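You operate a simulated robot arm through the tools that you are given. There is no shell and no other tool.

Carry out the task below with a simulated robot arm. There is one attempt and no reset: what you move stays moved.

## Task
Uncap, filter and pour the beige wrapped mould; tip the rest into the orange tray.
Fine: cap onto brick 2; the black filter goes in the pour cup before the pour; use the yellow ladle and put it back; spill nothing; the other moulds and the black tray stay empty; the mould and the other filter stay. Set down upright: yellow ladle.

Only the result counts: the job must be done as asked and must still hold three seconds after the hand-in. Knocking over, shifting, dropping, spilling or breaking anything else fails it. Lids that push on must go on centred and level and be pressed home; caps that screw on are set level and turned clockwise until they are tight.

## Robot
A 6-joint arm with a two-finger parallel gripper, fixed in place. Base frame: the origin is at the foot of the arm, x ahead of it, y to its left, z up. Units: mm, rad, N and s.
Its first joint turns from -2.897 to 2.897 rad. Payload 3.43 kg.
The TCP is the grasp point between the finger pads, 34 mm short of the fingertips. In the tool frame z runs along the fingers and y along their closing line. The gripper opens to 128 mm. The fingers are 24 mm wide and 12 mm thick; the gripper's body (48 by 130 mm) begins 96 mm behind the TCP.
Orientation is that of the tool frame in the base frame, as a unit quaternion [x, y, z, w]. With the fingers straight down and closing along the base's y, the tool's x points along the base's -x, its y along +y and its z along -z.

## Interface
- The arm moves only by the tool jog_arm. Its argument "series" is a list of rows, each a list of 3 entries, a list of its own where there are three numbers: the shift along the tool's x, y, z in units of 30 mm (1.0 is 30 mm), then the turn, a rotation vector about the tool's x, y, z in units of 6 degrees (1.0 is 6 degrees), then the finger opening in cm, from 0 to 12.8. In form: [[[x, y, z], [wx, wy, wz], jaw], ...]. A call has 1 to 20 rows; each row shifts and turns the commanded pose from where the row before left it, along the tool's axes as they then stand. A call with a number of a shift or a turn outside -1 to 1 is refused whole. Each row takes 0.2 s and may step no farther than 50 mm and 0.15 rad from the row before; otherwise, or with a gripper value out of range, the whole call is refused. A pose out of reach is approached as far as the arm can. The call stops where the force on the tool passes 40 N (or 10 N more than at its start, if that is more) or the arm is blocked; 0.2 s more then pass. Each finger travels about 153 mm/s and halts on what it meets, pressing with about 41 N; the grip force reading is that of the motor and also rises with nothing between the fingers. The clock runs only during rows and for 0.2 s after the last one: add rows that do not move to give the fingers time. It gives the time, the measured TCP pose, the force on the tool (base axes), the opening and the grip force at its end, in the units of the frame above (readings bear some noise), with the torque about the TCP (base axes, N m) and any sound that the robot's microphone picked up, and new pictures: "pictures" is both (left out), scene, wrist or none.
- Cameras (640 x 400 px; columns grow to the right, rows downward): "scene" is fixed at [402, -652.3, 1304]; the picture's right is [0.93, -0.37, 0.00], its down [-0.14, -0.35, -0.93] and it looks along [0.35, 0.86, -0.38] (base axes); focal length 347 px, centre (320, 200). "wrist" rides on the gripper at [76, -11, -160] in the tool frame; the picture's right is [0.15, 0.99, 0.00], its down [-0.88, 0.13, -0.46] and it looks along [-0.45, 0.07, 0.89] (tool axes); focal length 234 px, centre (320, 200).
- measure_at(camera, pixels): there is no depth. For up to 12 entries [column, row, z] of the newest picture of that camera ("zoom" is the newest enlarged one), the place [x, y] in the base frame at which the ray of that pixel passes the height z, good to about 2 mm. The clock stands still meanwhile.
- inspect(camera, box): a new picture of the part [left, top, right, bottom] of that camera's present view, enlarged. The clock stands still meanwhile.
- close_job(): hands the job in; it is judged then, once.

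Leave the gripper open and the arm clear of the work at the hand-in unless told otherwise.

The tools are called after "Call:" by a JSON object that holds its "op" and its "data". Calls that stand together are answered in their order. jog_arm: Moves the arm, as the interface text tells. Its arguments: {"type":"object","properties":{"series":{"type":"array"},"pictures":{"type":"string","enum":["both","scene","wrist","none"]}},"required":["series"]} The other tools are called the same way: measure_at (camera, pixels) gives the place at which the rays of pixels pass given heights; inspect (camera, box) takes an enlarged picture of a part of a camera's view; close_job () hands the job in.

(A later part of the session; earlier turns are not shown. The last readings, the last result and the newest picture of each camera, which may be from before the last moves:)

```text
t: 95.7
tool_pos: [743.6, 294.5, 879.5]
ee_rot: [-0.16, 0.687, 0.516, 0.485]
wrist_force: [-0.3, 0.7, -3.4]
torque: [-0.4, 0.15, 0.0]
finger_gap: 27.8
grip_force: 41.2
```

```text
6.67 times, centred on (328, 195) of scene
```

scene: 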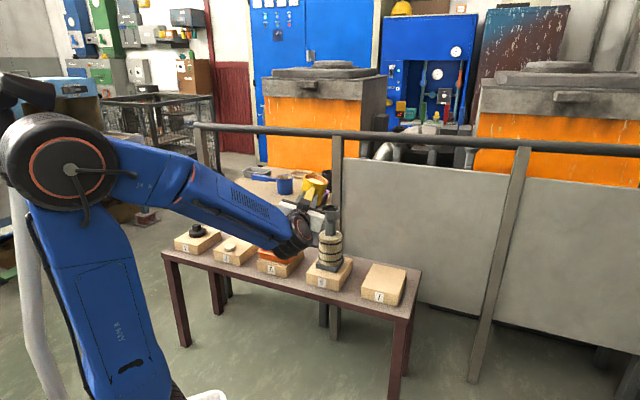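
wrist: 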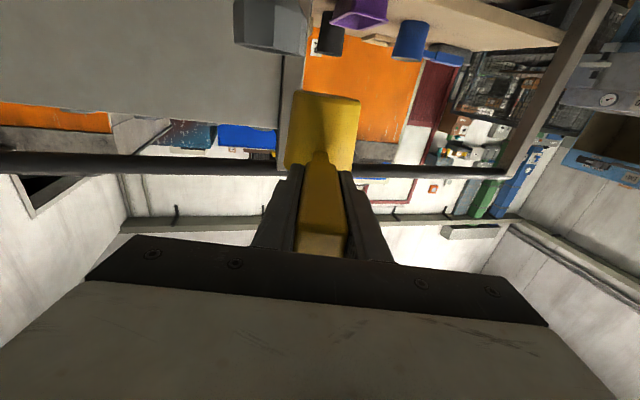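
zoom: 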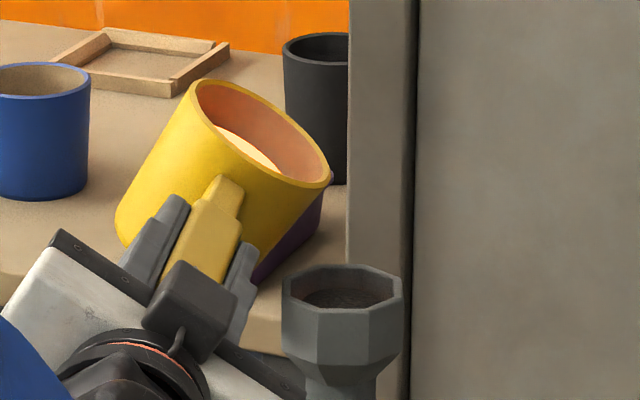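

Call:
{"op": "jog_arm", "data": {"series": [[[0.03, -0.02, 0], [0, 0, 0.167], 1.6], [[0, 0, 0], [0, 0, 0], 1.6], [[0.03, -0.02, 0], [0, 0, 0.167], 1.6], [[0, 0, 0], [0, 0, 0], 1.6]], "pictures": "none"}}

Call:
{"op": "inspect", "data": {"camera": "scene", "box": [300, 165, 355, 225]}}

```text
t: 96.7
tool_pos: [743.9, 295.6, 877.4]
ee_rot: [-0.148, 0.69, 0.525, 0.476]
wrist_force: [0.3, 0.0, -4.2]
torque: [-0.4, 0.13, 0.01]
finger_gap: 28.2
grip_force: 41.1
```

```text
6.67 times, centred on (328, 195) of scene
```

zoom: 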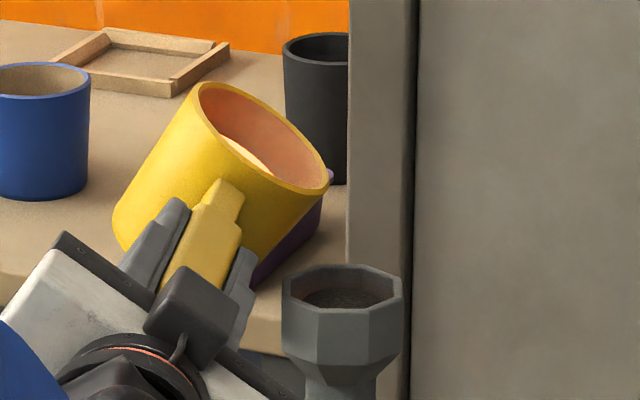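

Call:
{"op": "jog_arm", "data": {"series": [[[0.03, -0.02, 0], [0, 0, 0.167], 1.6], [[0, 0, 0], [0, 0, 0], 1.6], [[0.03, -0.02, 0], [0, 0, 0.167], 1.6], [[0, 0, 0], [0, 0, 0], 1.6]], "pictures": "none"}}

Call:
{"op": "inspect", "data": {"camera": "scene", "box": [295, 165, 365, 295]}}

Call:
{"op": "inspect", "data": {"camera": "scene", "box": [312, 180, 352, 220]}}

```text
t: 97.7
tool_pos: [744.8, 295.2, 873.5]
ee_rot: [-0.136, 0.693, 0.533, 0.466]
wrist_force: [0.2, 0.3, -3.8]
torque: [-0.39, 0.12, 0.03]
finger_gap: 27.9
grip_force: 41.0
```

```text
3.08 times, centred on (330, 230) of scene
```

zoom: 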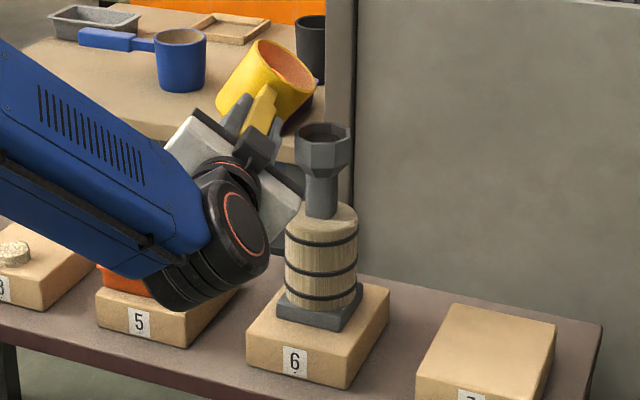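

```text
10.00 times, centred on (332, 200) of scene
```

zoom: 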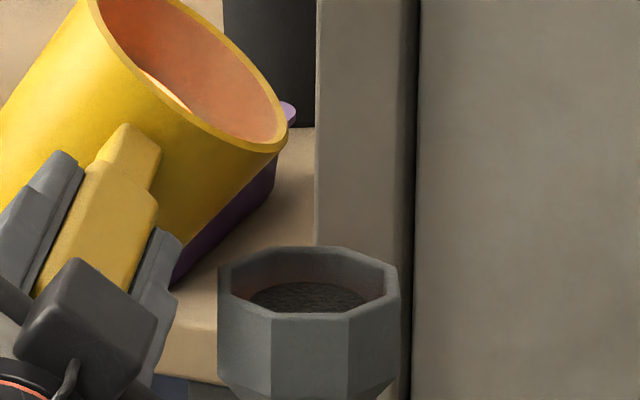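

At 38° the cup still drains fully and the filter is visible and dark. I continue.

Call:
{"op": "jog_arm", "data": {"series": [[[0, 0, 0], [0, 0, 0.167], 1.6], [[0, 0, 0], [0, 0, 0], 1.6], [[0, 0, 0], [0, 0, 0.167], 1.6], [[0, 0, 0], [0, 0, 0], 1.6]], "pictures": "none"}}

Call:
{"op": "inspect", "data": {"camera": "scene", "box": [312, 180, 352, 220]}}

```text
t: 98.7
tool_pos: [742.8, 295.7, 875.0]
ee_rot: [-0.123, 0.695, 0.541, 0.457]
wrist_force: [0.3, 0.5, -4.8]
torque: [-0.46, 0.14, -0.01]
finger_gap: 28.0
grip_force: 41.4
```

```text
10.00 times, centred on (332, 200) of scene
```

zoom: 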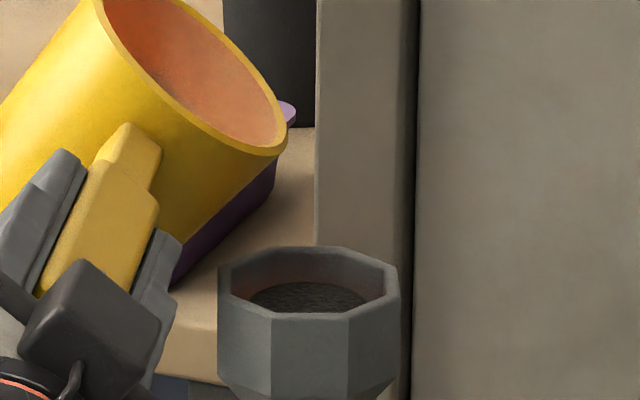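

Call:
{"op": "jog_arm", "data": {"series": [[[0, 0, 0], [0, 0, 0.167], 1.6], [[0, 0, 0], [0, 0, 0], 1.6], [[0, 0, 0], [0, 0, 0.167], 1.6], [[0, 0, 0], [0, 0, 0], 1.6]], "pictures": "none"}}

Call:
{"op": "inspect", "data": {"camera": "scene", "box": [312, 180, 352, 220]}}

```text
t: 99.7
tool_pos: [743.2, 295.0, 873.6]
ee_rot: [-0.111, 0.697, 0.549, 0.448]
wrist_force: [0.2, -0.3, -3.4]
torque: [-0.44, 0.14, -0.01]
finger_gap: 27.6
grip_force: 41.0
```

```text
10.00 times, centred on (332, 200) of scene
```

zoom: 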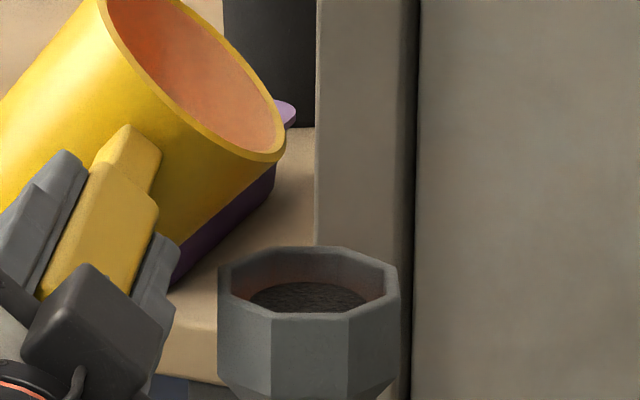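

I make a 1° step with no pause, to see whether the stream still runs with each step.

Call:
{"op": "jog_arm", "data": {"series": [[[0, 0, 0], [0, 0, 0.167], 1.6]], "pictures": "none"}}

Call:
{"op": "inspect", "data": {"camera": "scene", "box": [312, 180, 352, 220]}}

```text
t: 100.1
tool_pos: [743.1, 295.1, 873.4]
ee_rot: [-0.107, 0.697, 0.553, 0.443]
wrist_force: [0.8, 0.3, -4.2]
torque: [-0.46, 0.13, 0.01]
finger_gap: 28.0
grip_force: 41.3
```

```text
10.00 times, centred on (332, 200) of scene
```

zoom: 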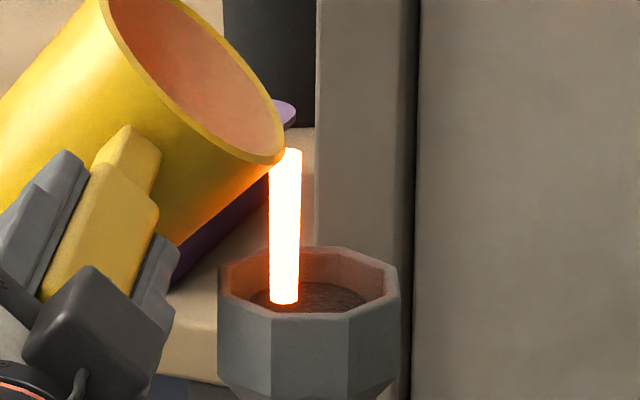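

The stream still runs and lands on the filter. I continue with 3° per call, in 1° steps each followed by a pause.

Call:
{"op": "jog_arm", "data": {"series": [[[0, 0, 0], [0, 0, 0], 1.6], [[0, 0, 0], [0, 0, 0.167], 1.6], [[0, 0, 0], [0, 0, 0], 1.6], [[0, 0, 0], [0, 0, 0.167], 1.6], [[0, 0, 0], [0, 0, 0], 1.6], [[0, 0, 0], [0, 0, 0], 1.6]], "pictures": "none"}}

Call:
{"op": "inspect", "data": {"camera": "scene", "box": [312, 180, 352, 220]}}

```text
t: 101.5
tool_pos: [744.3, 294.5, 873.7]
ee_rot: [-0.093, 0.7, 0.56, 0.433]
wrist_force: [-0.2, 0.2, -3.8]
torque: [-0.46, 0.13, 0.01]
finger_gap: 27.8
grip_force: 41.5
```

```text
10.00 times, centred on (332, 200) of scene
```

zoom: 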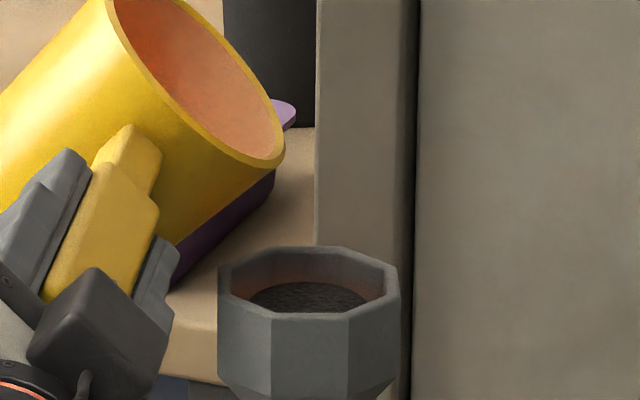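

Call:
{"op": "jog_arm", "data": {"series": [[[-0.047, -0.047, 0], [0, 0, 0.167], 1.6], [[0, 0, 0], [0, 0, 0], 1.6], [[0, 0, 0], [0, 0, 0.167], 1.6], [[0, 0, 0], [0, 0, 0], 1.6], [[0, 0, 0], [0, 0, 0], 1.6]], "pictures": "none"}}

Call:
{"op": "inspect", "data": {"camera": "scene", "box": [312, 180, 352, 220]}}

```text
t: 102.7
tool_pos: [745.0, 294.4, 875.1]
ee_rot: [-0.081, 0.701, 0.568, 0.424]
wrist_force: [-0.3, 0.4, -4.6]
torque: [-0.44, 0.1, 0.01]
finger_gap: 28.0
grip_force: 41.2
```

```text
10.00 times, centred on (332, 200) of scene
```

zoom: 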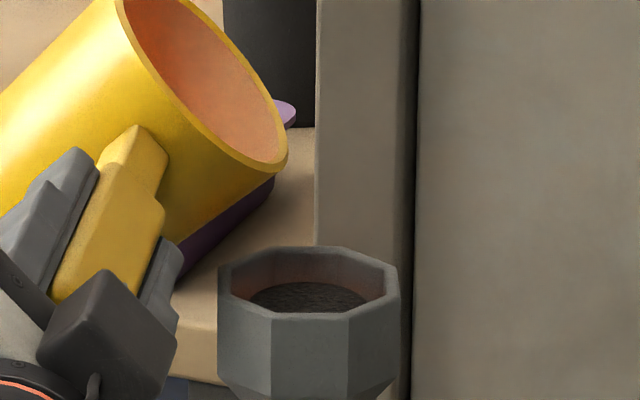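

Call:
{"op": "jog_arm", "data": {"series": [[[0.05, -0.055, 0], [0, 0, 0.167], 1.6], [[0, 0, 0], [0, 0, 0], 1.6], [[0, 0, 0], [0, 0, 0.167], 1.6], [[0, 0, 0], [0, 0, 0], 1.6], [[0, 0, 0], [0, 0, 0.167], 1.6], [[0, 0, 0], [0, 0, 0], 1.6], [[0, 0, 0], [0, 0, 0], 1.6]], "pictures": "none"}}

Call:
{"op": "inspect", "data": {"camera": "scene", "box": [312, 180, 352, 220]}}

```text
t: 104.3
tool_pos: [745.7, 293.9, 872.7]
ee_rot: [-0.063, 0.702, 0.58, 0.408]
wrist_force: [0.5, -0.1, -3.1]
torque: [-0.43, 0.13, 0.01]
finger_gap: 27.9
grip_force: 41.0
```

```text
10.00 times, centred on (332, 200) of scene
```

zoom: 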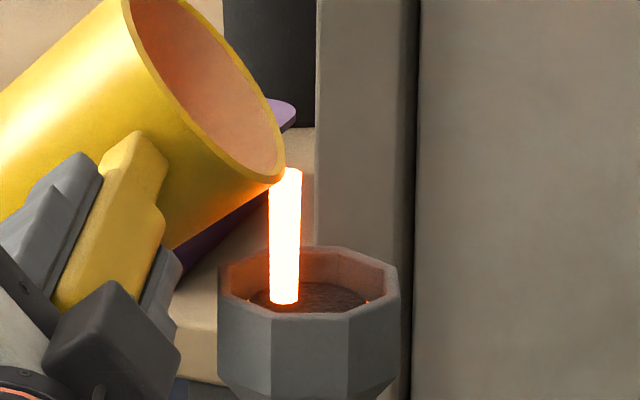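

The stream is still running and small red glints show at the filter's edge. I hold still and look again.

Call:
{"op": "jog_arm", "data": {"series": [[[0, 0, 0], [0, 0, 0], 1.6]], "pictures": "none"}}

Call:
{"op": "inspect", "data": {"camera": "scene", "box": [318, 195, 345, 215]}}

```text
t: 104.7
tool_pos: [746.4, 294.0, 871.1]
ee_rot: [-0.063, 0.703, 0.579, 0.408]
wrist_force: [0.5, -0.3, -4.0]
torque: [-0.44, 0.13, -0.01]
finger_gap: 27.8
grip_force: 41.0
```

```text
16.00 times, centred on (332, 205) of scene
```

zoom: 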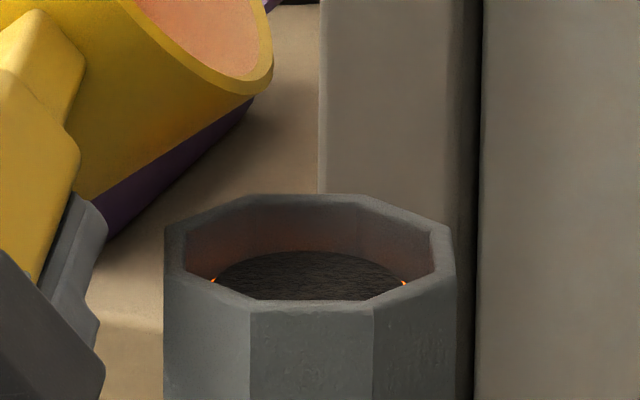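

Glowing metal now shows around the filter's edges, so the mould is full up to the cup. I add a single 1° step and watch the level.

Call:
{"op": "jog_arm", "data": {"series": [[[0, 0, 0], [0, 0, 0.08], 1.6], [[0, 0, 0], [0, 0, 0], 1.6], [[0, 0, 0], [0, 0, 0], 1.6]], "pictures": "none"}}

Call:
{"op": "inspect", "data": {"camera": "scene", "box": [318, 195, 345, 215]}}

```text
t: 105.5
tool_pos: [745.7, 295.0, 872.8]
ee_rot: [-0.062, 0.703, 0.581, 0.406]
wrist_force: [0.0, 0.2, -3.7]
torque: [-0.42, 0.09, 0.01]
finger_gap: 28.1
grip_force: 40.9
```

```text
16.00 times, centred on (332, 205) of scene
```

zoom: 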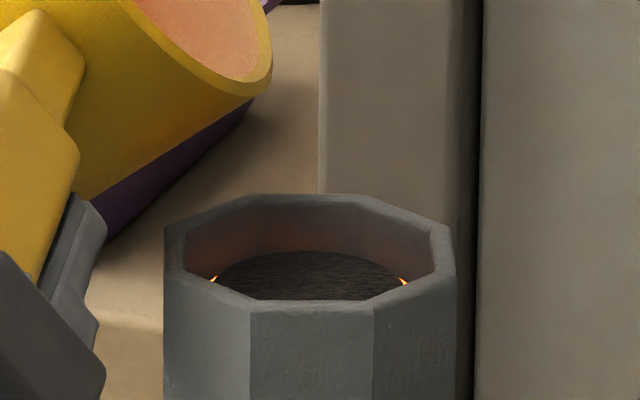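

Call:
{"op": "jog_arm", "data": {"series": [[[0, 0, 0], [0, 0, 0.12], 1.6], [[0, 0, 0], [0, 0, 0], 1.6], [[0, 0, 0], [0, 0, 0], 1.6]], "pictures": "none"}}

Call:
{"op": "inspect", "data": {"camera": "scene", "box": [318, 195, 345, 215]}}

```text
t: 106.3
tool_pos: [744.8, 293.9, 872.9]
ee_rot: [-0.056, 0.704, 0.583, 0.402]
wrist_force: [1.0, -0.6, -3.6]
torque: [-0.49, 0.08, -0.01]
finger_gap: 27.9
grip_force: 41.0
```

```text
16.00 times, centred on (332, 205) of scene
```

zoom: 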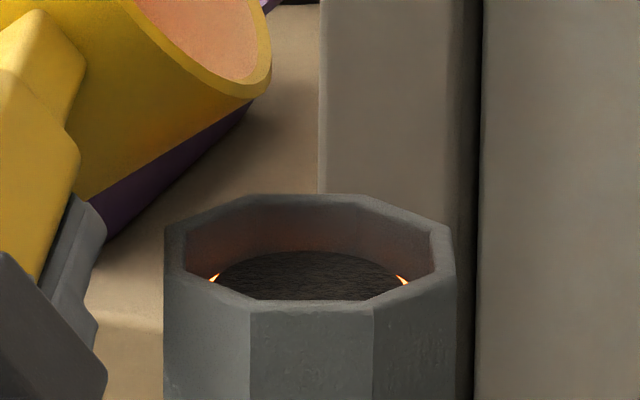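

The level creeps up with each step. I continue in 1° steps with pauses until the metal stands over the filter.

Call:
{"op": "jog_arm", "data": {"series": [[[0, 0, 0], [0, 0, 0.167], 1.6], [[0, 0, 0], [0, 0, 0], 1.6], [[0, 0, 0], [0, 0, 0], 1.6]], "pictures": "none"}}

Call:
{"op": "inspect", "data": {"camera": "scene", "box": [318, 195, 345, 215]}}

```text
t: 107.1
tool_pos: [745.2, 293.6, 872.8]
ee_rot: [-0.05, 0.704, 0.587, 0.396]
wrist_force: [-0.3, 0.8, -4.3]
torque: [-0.47, 0.14, 0.03]
finger_gap: 28.2
grip_force: 41.0
```

```text
16.00 times, centred on (332, 205) of scene
```

zoom: 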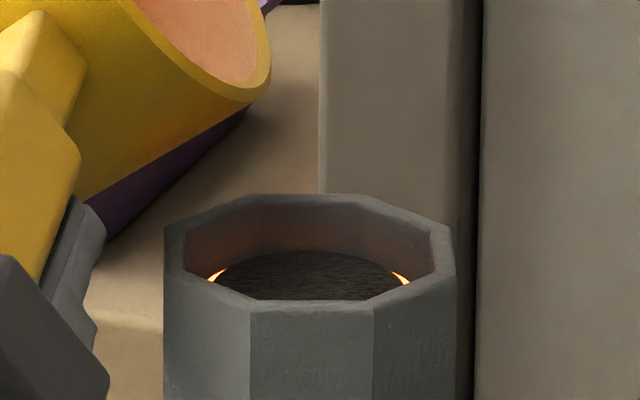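

Call:
{"op": "jog_arm", "data": {"series": [[[0, 0, 0], [0, 0, 0.167], 1.6], [[0, 0, 0], [0, 0, 0], 1.6], [[0, 0, 0], [0, 0, 0], 1.6]], "pictures": "none"}}

Call:
{"op": "inspect", "data": {"camera": "scene", "box": [318, 195, 345, 215]}}

```text
t: 107.9
tool_pos: [744.8, 293.4, 873.6]
ee_rot: [-0.043, 0.705, 0.59, 0.391]
wrist_force: [-0.1, 0.8, -4.3]
torque: [-0.46, 0.09, 0.0]
finger_gap: 27.9
grip_force: 41.2
```

```text
16.00 times, centred on (332, 205) of scene
```

zoom: 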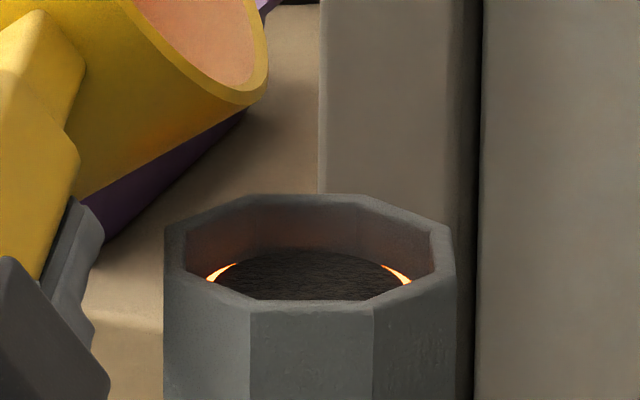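

Call:
{"op": "jog_arm", "data": {"series": [[[-0.04, -0.03, 0], [0, 0, 0], 1.6], [[-0.04, -0.03, 0], [0, 0, 0.167], 1.6], [[0, 0, 0], [0, 0, 0], 1.6], [[0, 0, 0], [0, 0, 0], 1.6]], "pictures": "none"}}

Call:
{"op": "inspect", "data": {"camera": "scene", "box": [318, 195, 345, 215]}}

```text
t: 108.9
tool_pos: [748.1, 292.8, 872.0]
ee_rot: [-0.037, 0.705, 0.593, 0.386]
wrist_force: [-0.8, 0.4, -3.9]
torque: [-0.45, 0.14, -0.01]
finger_gap: 27.9
grip_force: 41.1
```

```text
16.00 times, centred on (332, 205) of scene
```

zoom: 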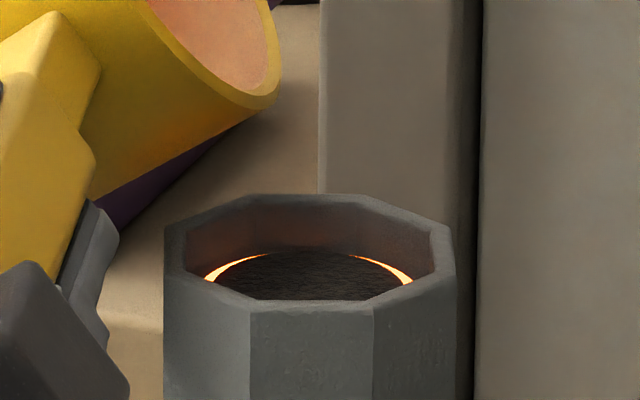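

Call:
{"op": "jog_arm", "data": {"series": [[[0, 0, 0], [0, 0, 0.167], 1.6], [[0, 0, 0], [0, 0, 0], 1.6], [[0, 0, 0], [0, 0, 0], 1.6]], "pictures": "none"}}

Call:
{"op": "inspect", "data": {"camera": "scene", "box": [318, 195, 345, 215]}}

```text
t: 109.7
tool_pos: [748.1, 292.5, 872.3]
ee_rot: [-0.031, 0.706, 0.596, 0.381]
wrist_force: [0.2, 0.8, -4.1]
torque: [-0.42, 0.12, 0.01]
finger_gap: 27.8
grip_force: 40.8
```

```text
16.00 times, centred on (332, 205) of scene
```

zoom: 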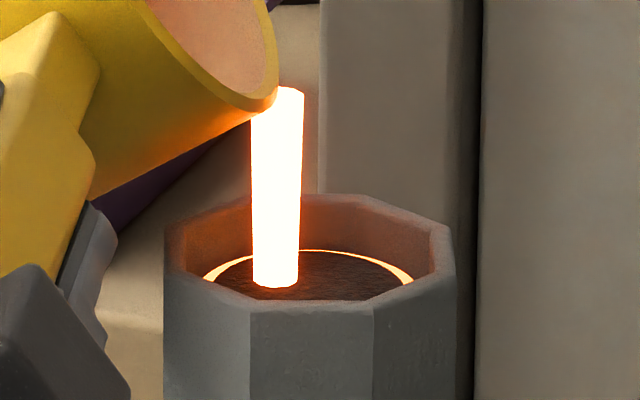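

Call:
{"op": "jog_arm", "data": {"series": [[[0, 0, 0], [0, 0, 0], 1.6]], "pictures": "none"}}

Call:
{"op": "inspect", "data": {"camera": "scene", "box": [318, 195, 345, 215]}}

```text
t: 110.1
tool_pos: [747.4, 292.8, 873.4]
ee_rot: [-0.032, 0.706, 0.596, 0.382]
wrist_force: [0.7, 0.0, -3.9]
torque: [-0.49, 0.12, 0.01]
finger_gap: 27.7
grip_force: 41.0
```

```text
16.00 times, centred on (332, 205) of scene
```

zoom: 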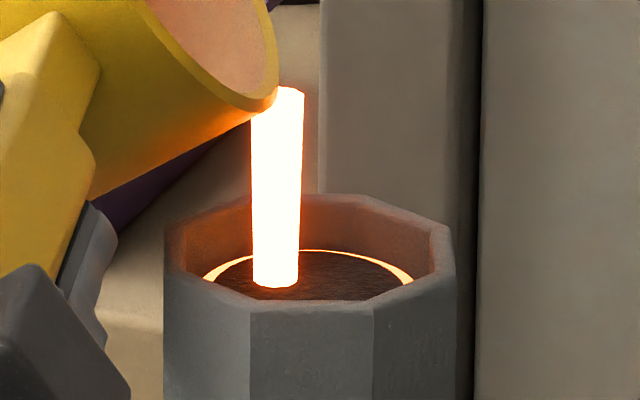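

Call:
{"op": "jog_arm", "data": {"series": [[[0, 0, 0], [0, 0, 0], 1.6], [[0, 0, 0], [0, 0, 0], 1.6]], "pictures": "none"}}

Call:
{"op": "inspect", "data": {"camera": "scene", "box": [318, 195, 345, 215]}}

```text
t: 110.7
tool_pos: [748.5, 291.9, 871.6]
ee_rot: [-0.031, 0.705, 0.597, 0.382]
wrist_force: [-0.2, 0.4, -3.7]
torque: [-0.45, 0.12, 0.0]
finger_gap: 27.9
grip_force: 41.2
```

```text
16.00 times, centred on (332, 205) of scene
```

zoom: 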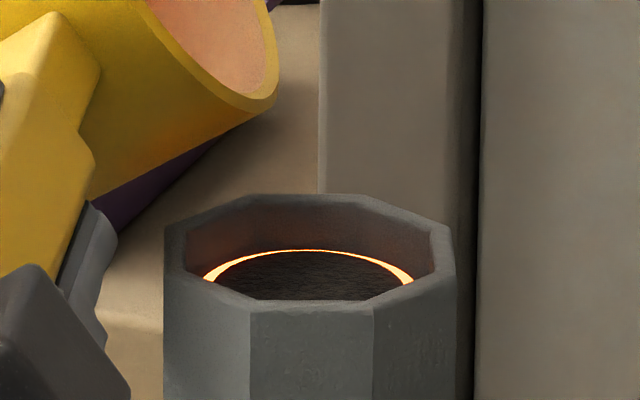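

The ring of metal now surrounds the filter at about its top. I keep adding in 0.5–1° steps.

Call:
{"op": "jog_arm", "data": {"series": [[[0, 0, 0], [0, 0, 0.1], 1.6], [[0, 0, 0], [0, 0, 0], 1.6], [[0, 0, 0], [0, 0, 0], 1.6], [[0, 0, 0], [0, 0, 0], 1.6]], "pictures": "none"}}

Call:
{"op": "inspect", "data": {"camera": "scene", "box": [318, 195, 345, 215]}}

```text
t: 111.7
tool_pos: [747.0, 292.2, 873.0]
ee_rot: [-0.028, 0.705, 0.599, 0.379]
wrist_force: [0.2, -1.0, -3.3]
torque: [-0.44, 0.1, -0.03]
finger_gap: 28.0
grip_force: 41.1
```

```text
16.00 times, centred on (332, 205) of scene
```

zoom: 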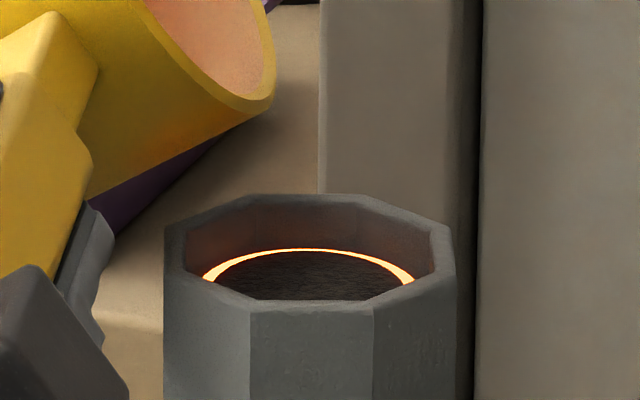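

Call:
{"op": "jog_arm", "data": {"series": [[[0, 0, 0], [0, 0, 0.167], 1.6], [[0, 0, 0], [0, 0, 0], 1.6], [[0, 0, 0], [0, 0, 0], 1.6], [[0, 0, 0], [0, 0, 0], 1.6], [[0, 0, 0], [0, 0, 0], 1.6]], "pictures": "none"}}

Call:
{"op": "inspect", "data": {"camera": "scene", "box": [318, 195, 345, 215]}}

```text
t: 112.9
tool_pos: [746.7, 292.9, 872.2]
ee_rot: [-0.02, 0.706, 0.602, 0.373]
wrist_force: [-0.4, 0.7, -3.8]
torque: [-0.5, 0.11, 0.0]
finger_gap: 28.1
grip_force: 41.2
```

```text
16.00 times, centred on (332, 205) of scene
```

zoom: 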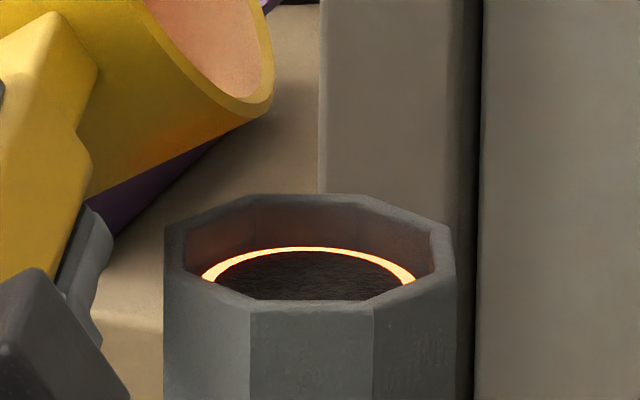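

Call:
{"op": "jog_arm", "data": {"series": [[[0, 0, 0], [0, 0, 0.167], 1.6], [[0, 0, 0], [0, 0, 0], 1.6], [[0, 0, 0], [0, 0, 0.083], 1.6], [[0, 0, 0], [0, 0, 0], 1.6], [[0, 0, 0], [0, 0, 0], 1.6], [[0, 0, 0], [0, 0, 0], 1.6]], "pictures": "none"}}

Call:
{"op": "inspect", "data": {"camera": "scene", "box": [318, 195, 345, 215]}}

```text
t: 114.3
tool_pos: [747.6, 292.8, 873.2]
ee_rot: [-0.011, 0.706, 0.606, 0.366]
wrist_force: [0.4, 0.6, -3.6]
torque: [-0.49, 0.14, 0.02]
finger_gap: 28.0
grip_force: 40.7
```

```text
16.00 times, centred on (332, 205) of scene
```

zoom: 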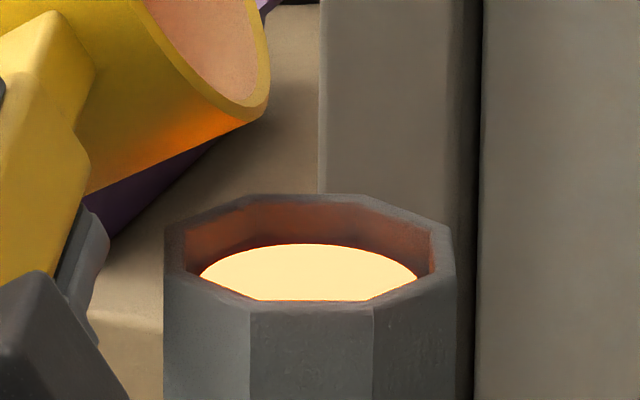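

The metal now covers the filter and stands about 8 mm below the rim. I add a little more, about 1° at a time, waiting for the stream to stop each time.

Call:
{"op": "jog_arm", "data": {"series": [[[0, 0, 0], [0, 0, 0.12], 1.6], [[0, 0, 0], [0, 0, 0], 1.6], [[0, 0, 0], [0, 0, 0], 1.6], [[0, 0, 0], [0, 0, 0], 1.6], [[0, 0, 0], [0, 0, 0], 1.6]], "pictures": "none"}}

Call:
{"op": "inspect", "data": {"camera": "scene", "box": [318, 195, 345, 215]}}

```text
t: 115.5
tool_pos: [747.3, 291.8, 873.2]
ee_rot: [-0.008, 0.706, 0.609, 0.362]
wrist_force: [0.4, -0.7, -3.5]
torque: [-0.47, 0.13, 0.02]
finger_gap: 27.9
grip_force: 41.3
```

```text
16.00 times, centred on (332, 205) of scene
```

zoom: 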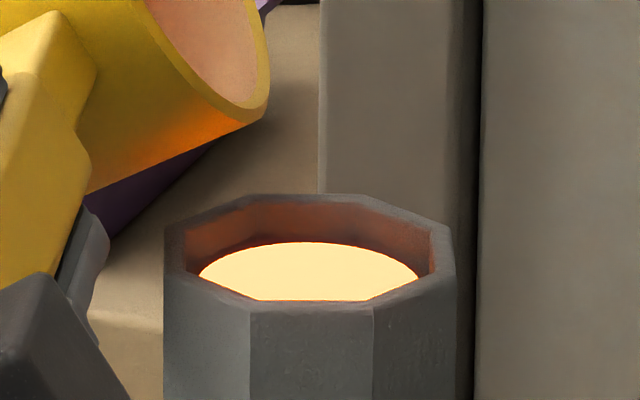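

Call:
{"op": "jog_arm", "data": {"series": [[[0, 0, 0], [0, 0, 0.167], 1.6], [[0, 0, 0], [0, 0, 0], 1.6], [[0, 0, 0], [0, 0, 0], 1.6], [[0, 0, 0], [0, 0, 0.12], 1.6], [[0, 0, 0], [0, 0, 0], 1.6], [[0, 0, 0], [0, 0, 0], 1.6], [[0, 0, 0], [0, 0, 0], 1.6]], "pictures": "none"}}

Call:
{"op": "inspect", "data": {"camera": "scene", "box": [318, 195, 345, 215]}}

```text
t: 117.1
tool_pos: [748.3, 292.1, 871.9]
ee_rot: [0.003, 0.706, 0.614, 0.352]
wrist_force: [-0.4, 0.8, -4.1]
torque: [-0.46, 0.11, -0.03]
finger_gap: 27.9
grip_force: 41.0
```

```text
16.00 times, centred on (332, 205) of scene
```

zoom: 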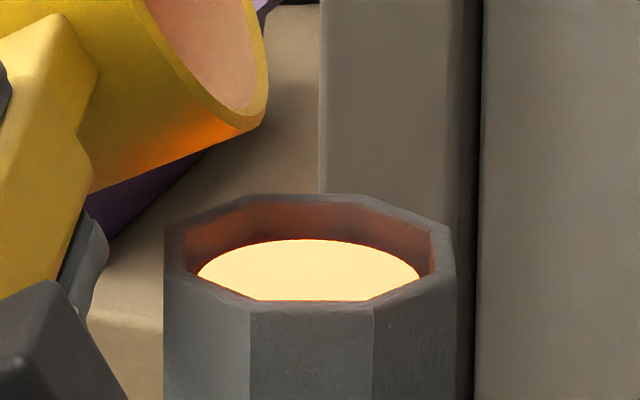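

The level is about 7 mm below the rim and rises slowly, about 0.4 mm per degree. I continue carefully.

Call:
{"op": "jog_arm", "data": {"series": [[[0, 0, 0], [0, 0, 0.167], 1.6], [[0, 0, 0], [0, 0, 0], 1.6], [[0, 0, 0], [0, 0, 0], 1.6], [[-0.03, -0.015, 0], [0, 0, 0.167], 1.6], [[0, 0, 0], [0, 0, 0], 1.6], [[0, 0, 0], [0, 0, 0], 1.6], [[0, 0, 0], [0, 0, 0], 1.6]], "pictures": "none"}}

Call:
{"op": "inspect", "data": {"camera": "scene", "box": [318, 195, 345, 215]}}

```text
t: 118.7
tool_pos: [748.6, 291.8, 872.8]
ee_rot: [0.016, 0.706, 0.62, 0.342]
wrist_force: [-0.5, -0.1, -3.5]
torque: [-0.45, 0.07, 0.01]
finger_gap: 27.6
grip_force: 41.1
```

```text
16.00 times, centred on (332, 205) of scene
```

zoom: 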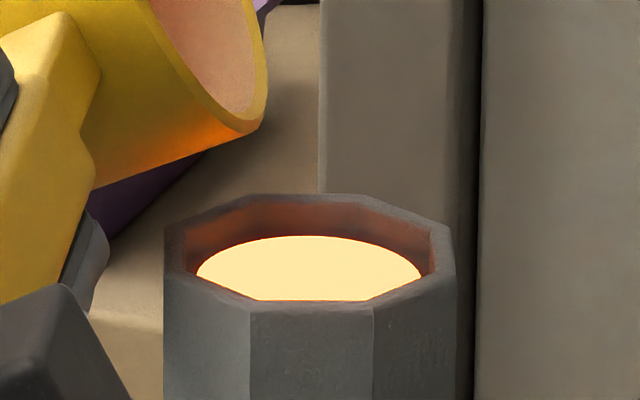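

Call:
{"op": "jog_arm", "data": {"series": [[[-0.03, -0.015, 0], [0, 0, 0.167], 1.6], [[0, 0, 0], [0, 0, 0], 1.6], [[0, 0, 0], [0, 0, 0], 1.6], [[-0.03, -0.015, 0], [0, 0, 0.167], 1.6], [[0, 0, 0], [0, 0, 0], 1.6], [[0, 0, 0], [0, 0, 0], 1.6], [[0, 0, 0], [0, 0, 0], 1.6]], "pictures": "none"}}

Call:
{"op": "inspect", "data": {"camera": "scene", "box": [318, 195, 345, 215]}}

```text
t: 120.3
tool_pos: [751.1, 290.3, 873.4]
ee_rot: [0.028, 0.705, 0.626, 0.331]
wrist_force: [-0.3, -0.5, -3.5]
torque: [-0.48, 0.12, -0.02]
finger_gap: 27.9
grip_force: 40.8
```

```text
16.00 times, centred on (332, 205) of scene
```

zoom: 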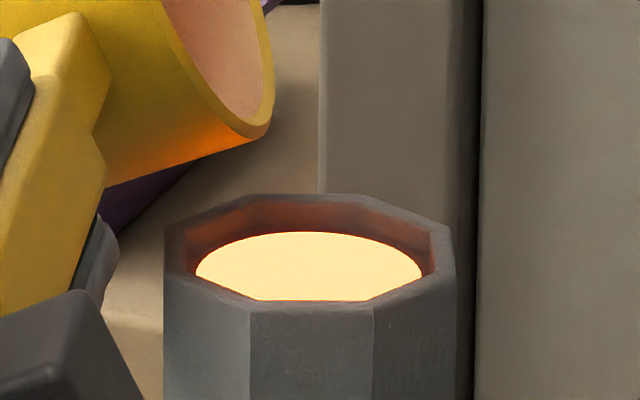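

Call:
{"op": "jog_arm", "data": {"series": [[[-0.03, -0.015, 0], [0, 0, 0.167], 1.6], [[0, 0, 0], [0, 0, 0], 1.6], [[0, 0, 0], [0, 0, 0], 1.6], [[0, 0, 0], [0, 0, 0.1], 1.6], [[0, 0, 0], [0, 0, 0], 1.6], [[0, 0, 0], [0, 0, 0], 1.6], [[0, 0, 0], [0, 0, 0], 1.6]], "pictures": "none"}}

Call:
{"op": "inspect", "data": {"camera": "scene", "box": [318, 195, 345, 215]}}

```text
t: 121.9
tool_pos: [750.1, 291.6, 872.6]
ee_rot: [0.038, 0.705, 0.631, 0.322]
wrist_force: [-0.4, 1.2, -3.9]
torque: [-0.45, 0.11, 0.04]
finger_gap: 28.2
grip_force: 41.2
```

```text
16.00 times, centred on (332, 205) of scene
```

zoom: 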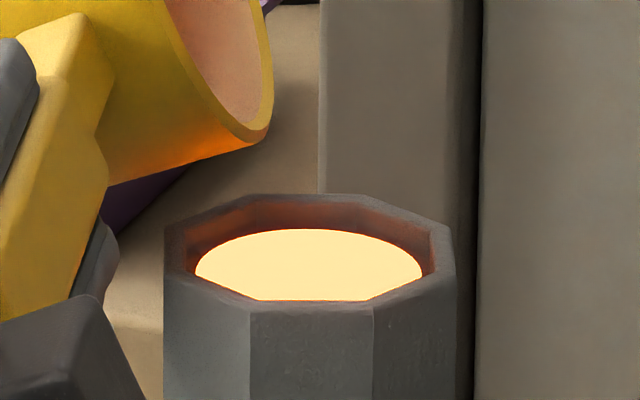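

The level is about 4.7 mm below the rim. I hold for a second to see whether the level stays (mould full) or drains through the filter.

Call:
{"op": "jog_arm", "data": {"series": [[[0, 0, 0], [0, 0, 0], 1.6], [[0, 0, 0], [0, 0, 0], 1.6], [[0, 0, 0], [0, 0, 0], 1.6], [[0, 0, 0], [0, 0, 0], 1.6], [[0, 0, 0], [0, 0, 0], 1.6]], "pictures": "scene"}}

Call:
{"op": "inspect", "data": {"camera": "scene", "box": [318, 195, 345, 215]}}

Call:
{"op": "inspect", "data": {"camera": "scene", "box": [270, 160, 370, 290]}}

```text
t: 123.1
tool_pos: [751.9, 291.2, 873.1]
ee_rot: [0.038, 0.705, 0.63, 0.322]
wrist_force: [-0.1, 0.0, -3.4]
torque: [-0.47, 0.11, 0.0]
finger_gap: 27.9
grip_force: 41.1
```

scene: 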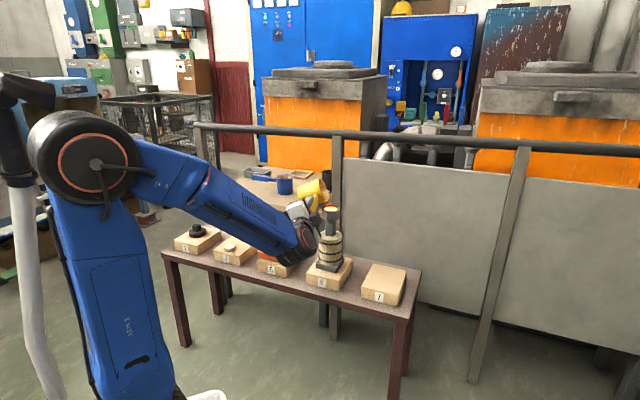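

```text
16.00 times, centred on (332, 205) of scene
```

zoom: 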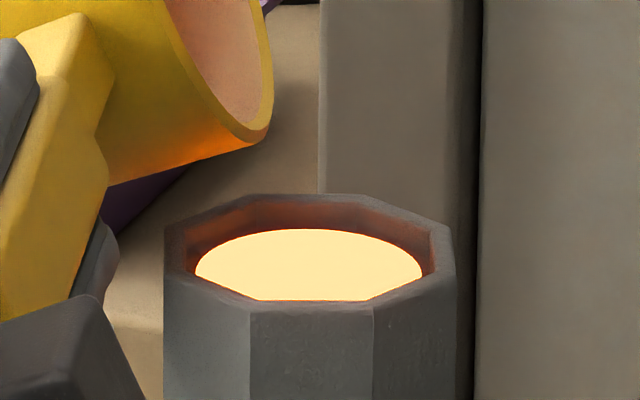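

```text
3.08 times, centred on (320, 225) of scene
```

zoom: 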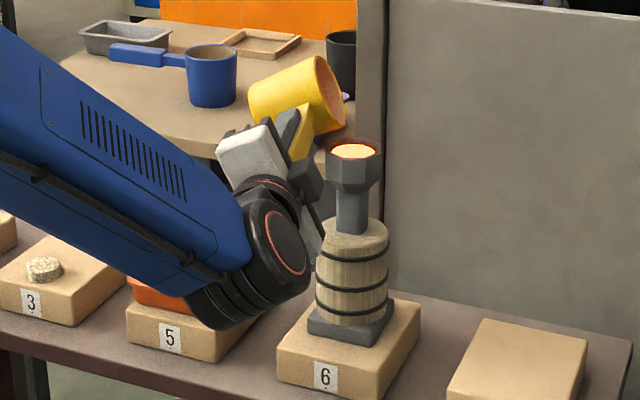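

The level holds steady, so the mould is full. I roll back 10° to stop any drip, then rise. In the same step I measure the orange tray's rim from its known scene pixels.

Call:
{"op": "jog_arm", "data": {"series": [[[0, 0, 0], [0, 0, -0.3], 1.6], [[0, 0, 0], [0, 0, -0.5], 1.6], [[0, 0, 0], [0, 0, -0.5], 1.6], [[0, 0, 0], [0, 0, -0.37], 1.6], [[0, 0, 0], [0, 0, 0], 1.6]], "pictures": "scene"}}

Call:
{"op": "measure_at", "data": {"camera": "scene", "pixels": [[257.3, 250.7, 610], [276.2, 236.4, 610], [303.1, 243.6, 610], [288.2, 263, 610], [257.3, 250.7, 625], [276.2, 236.4, 625], [303.1, 243.6, 625], [288.2, 263, 625]]}}

Call:
{"op": "inspect", "data": {"camera": "scene", "box": [295, 165, 365, 235]}}

```text
t: 124.3
tool_pos: [751.5, 290.4, 872.5]
ee_rot: [-0.025, 0.706, 0.6, 0.376]
wrist_force: [-0.1, 0.0, -3.3]
torque: [-0.47, 0.13, -0.04]
finger_gap: 27.8
grip_force: 41.5
```

scene: 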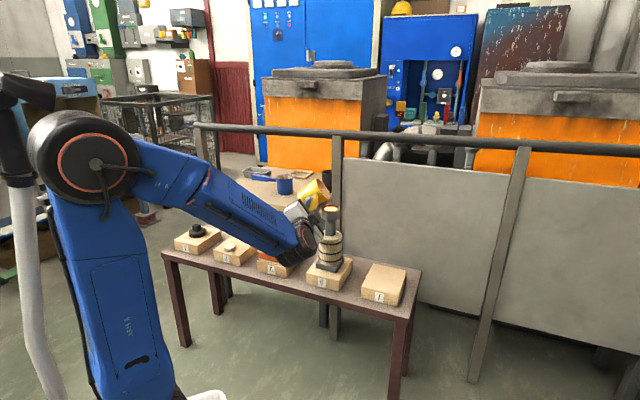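

```text
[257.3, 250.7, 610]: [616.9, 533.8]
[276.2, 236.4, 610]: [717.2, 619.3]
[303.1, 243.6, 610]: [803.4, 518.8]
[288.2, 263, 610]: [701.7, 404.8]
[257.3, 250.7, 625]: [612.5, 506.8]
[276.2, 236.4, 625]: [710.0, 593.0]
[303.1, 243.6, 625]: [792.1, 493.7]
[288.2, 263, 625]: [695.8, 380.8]
```

```text
5.71 times, centred on (330, 200) of scene
```

zoom: 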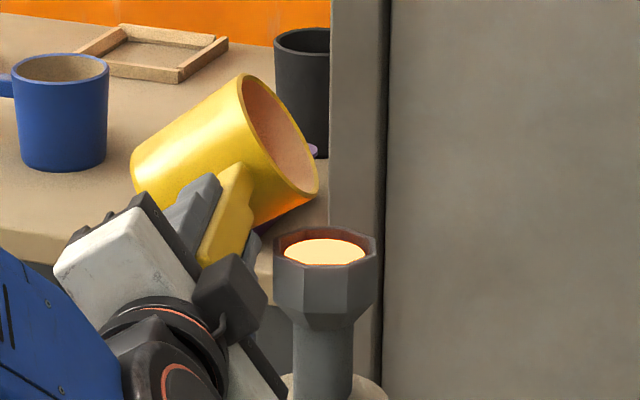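

The tray centre works out near (706, 520), with its rim at z≈613. I first raise the ladle 60 mm straight up at this tilt, then roll back to about 40°, well inside the spill margin, for the carry.

Call:
{"op": "jog_arm", "data": {"series": [[[-0.1, 0.15, 0], [0, 0, 0], 1.6], [[-0.2, 0.3, 0], [0, 0, 0], 1.6], [[-0.24, 0.36, 0], [0, 0, 0], 1.6], [[-0.24, 0.36, 0], [0, 0, 0], 1.6], [[-0.2, 0.3, 0], [0, 0, 0], 1.6], [[-0.13, 0.19, 0], [0, 0, 0], 1.6], [[0, 0, 0], [0, 0, -0.3], 1.6], [[0, 0, 0], [0, 0, -0.6], 1.6], [[0, 0, 0], [0, 0, -0.7], 1.6], [[0, 0, 0], [0, 0, -0.6], 1.6], [[0, 0, 0], [0, 0, -0.45], 1.6], [[0, 0, 0], [0, 0, 0], 1.6]]}}

Call:
{"op": "inspect", "data": {"camera": "scene", "box": [280, 140, 370, 240]}}

```text
t: 126.9
tool_pos: [751.0, 290.6, 932.5]
ee_rot: [-0.122, 0.695, 0.542, 0.456]
wrist_force: [-0.2, 1.2, -3.6]
torque: [-0.41, 0.12, 0.01]
finger_gap: 27.7
grip_force: 41.3
```

scene: 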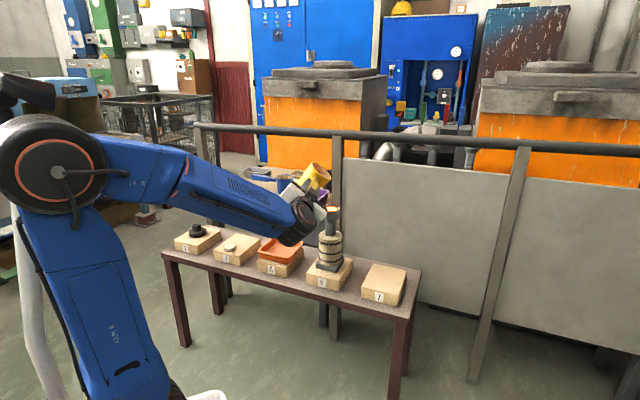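
wrist: 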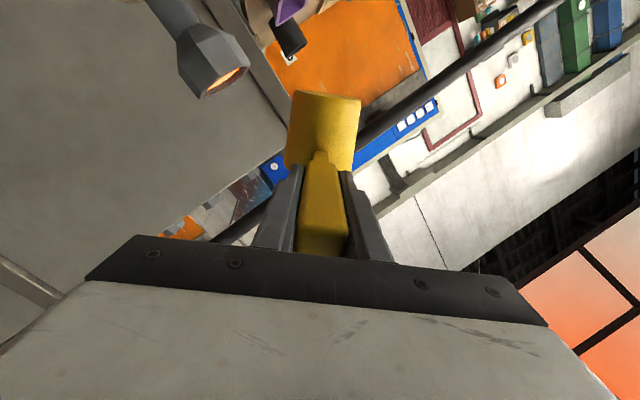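

```text
4.00 times, centred on (325, 190) of scene
```

zoom: 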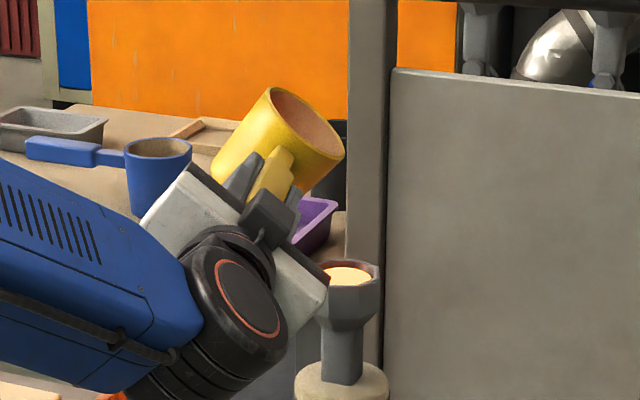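

I now swing the handle +25° about the vertical (to azimuth 85°), so the ladle moves away from the mould toward the tray.

Call:
{"op": "jog_arm", "data": {"series": [[[0, 0, 0], [-0.2, 0.168, 0], 1.6], [[0, 0, 0], [-0.4, 0.335, 0], 1.6], [[0, 0, 0], [-0.45, 0.377, 0], 1.6], [[0, 0, 0], [-0.45, 0.377, 0], 1.6], [[0, 0, 0], [-0.45, 0.377, 0], 1.6], [[0, 0, 0], [-0.45, 0.377, 0], 1.6], [[0, 0, 0], [-0.4, 0.335, 0], 1.6], [[0, 0, 0], [-0.27, 0.226, 0], 1.6], [[0, 0, 0], [-0.12, 0.1, 0], 1.6], [[0, 0, 0], [0, 0, 0], 1.6]]}}

Call:
{"op": "inspect", "data": {"camera": "scene", "box": [240, 140, 370, 270]}}

```text
t: 129.1
tool_pos: [751.7, 290.9, 934.5]
ee_rot: [-0.27, 0.652, 0.628, 0.327]
wrist_force: [0.4, 0.0, -3.1]
torque: [-0.48, -0.08, -0.01]
finger_gap: 27.8
grip_force: 40.9
```

scene: 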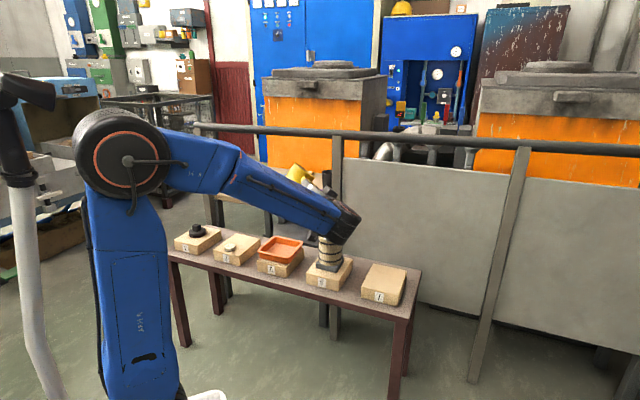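
wrist: 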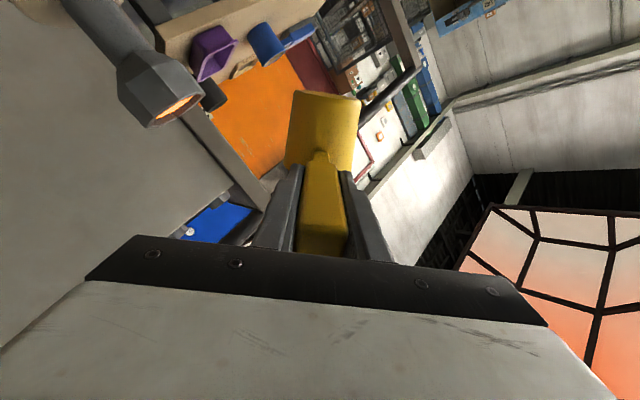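

```text
3.08 times, centred on (305, 205) of scene
```

zoom: 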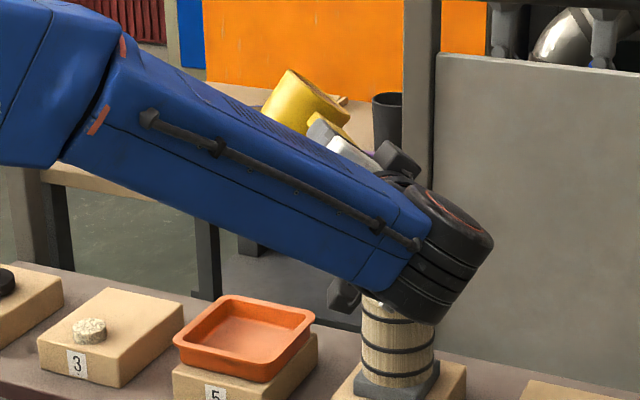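

The azimuth is 85° and the tilt 40° as planned. I carry the ladle over to above the tray, staying high.

Call:
{"op": "jog_arm", "data": {"series": [[[0.08, 0.1, 0.13], [0, 0, 0], 1.6], [[0.16, 0.19, 0.25], [0, 0, 0], 1.6], [[0.22, 0.262, 0.346], [0, 0, 0], 1.6], [[0.22, 0.262, 0.346], [0, 0, 0], 1.6], [[0.22, 0.262, 0.346], [0, 0, 0], 1.6], [[0.22, 0.262, 0.346], [0, 0, 0], 1.6], [[0.22, 0.262, 0.346], [0, 0, 0], 1.6], [[0.22, 0.262, 0.346], [0, 0, 0], 1.6], [[0.2, 0.238, 0.314], [0, 0, 0], 1.6], [[0.14, 0.167, 0.22], [0, 0, 0], 1.6], [[0.076, 0.09, 0.12], [0, 0, 0], 1.6], [[0, 0, 0], [0, 0, 0], 1.6]]}}

Call:
{"op": "inspect", "data": {"camera": "scene", "box": [220, 140, 350, 270]}}

```text
t: 131.7
tool_pos: [666.0, 392.3, 932.4]
ee_rot: [-0.269, 0.652, 0.628, 0.327]
wrist_force: [-0.2, -0.2, -3.9]
torque: [-0.44, -0.07, 0.01]
finger_gap: 28.0
grip_force: 41.2
```

scene: 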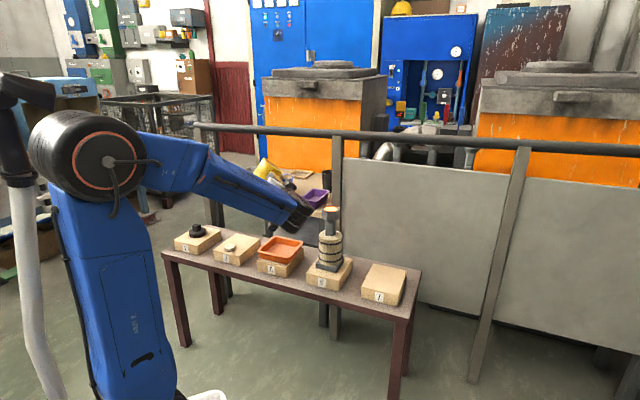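
wrist: 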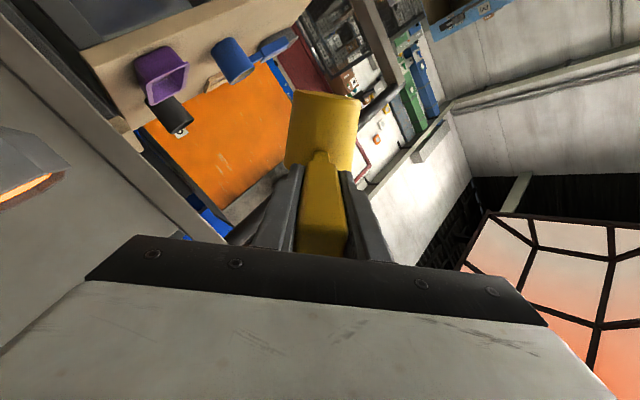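

```text
3.08 times, centred on (285, 205) of scene
```

zoom: 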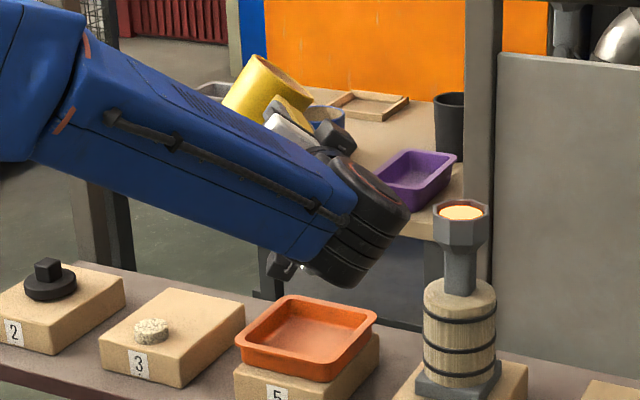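

The mould's cup stays full and calm. I measure the orange tray's rim corners once more in this clear scene view.

Call:
{"op": "inspect", "data": {"camera": "scene", "box": [245, 225, 320, 280]}}

Call:
{"op": "measure_at", "data": {"camera": "scene", "pixels": [[258, 249.5, 613], [276.2, 236.8, 613], [302.9, 244, 613], [287.3, 258.6, 613], [281, 247.5, 613], [281, 247.5, 600]]}}

```text
7.27 times, centred on (282, 252) of scene
```

zoom: 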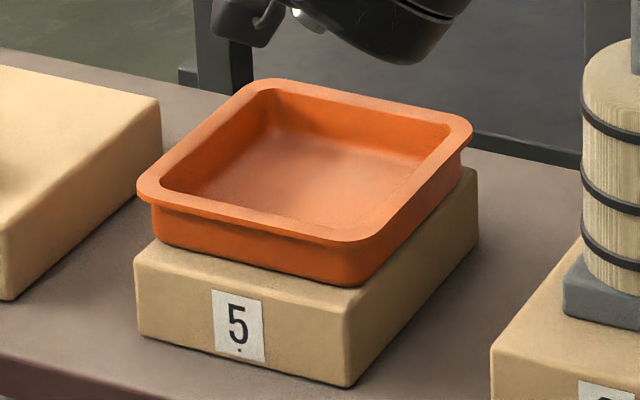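

```text
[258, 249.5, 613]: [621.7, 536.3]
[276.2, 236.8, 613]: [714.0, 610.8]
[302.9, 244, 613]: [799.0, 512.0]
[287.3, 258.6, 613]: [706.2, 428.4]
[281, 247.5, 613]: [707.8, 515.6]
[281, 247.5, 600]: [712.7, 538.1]
```

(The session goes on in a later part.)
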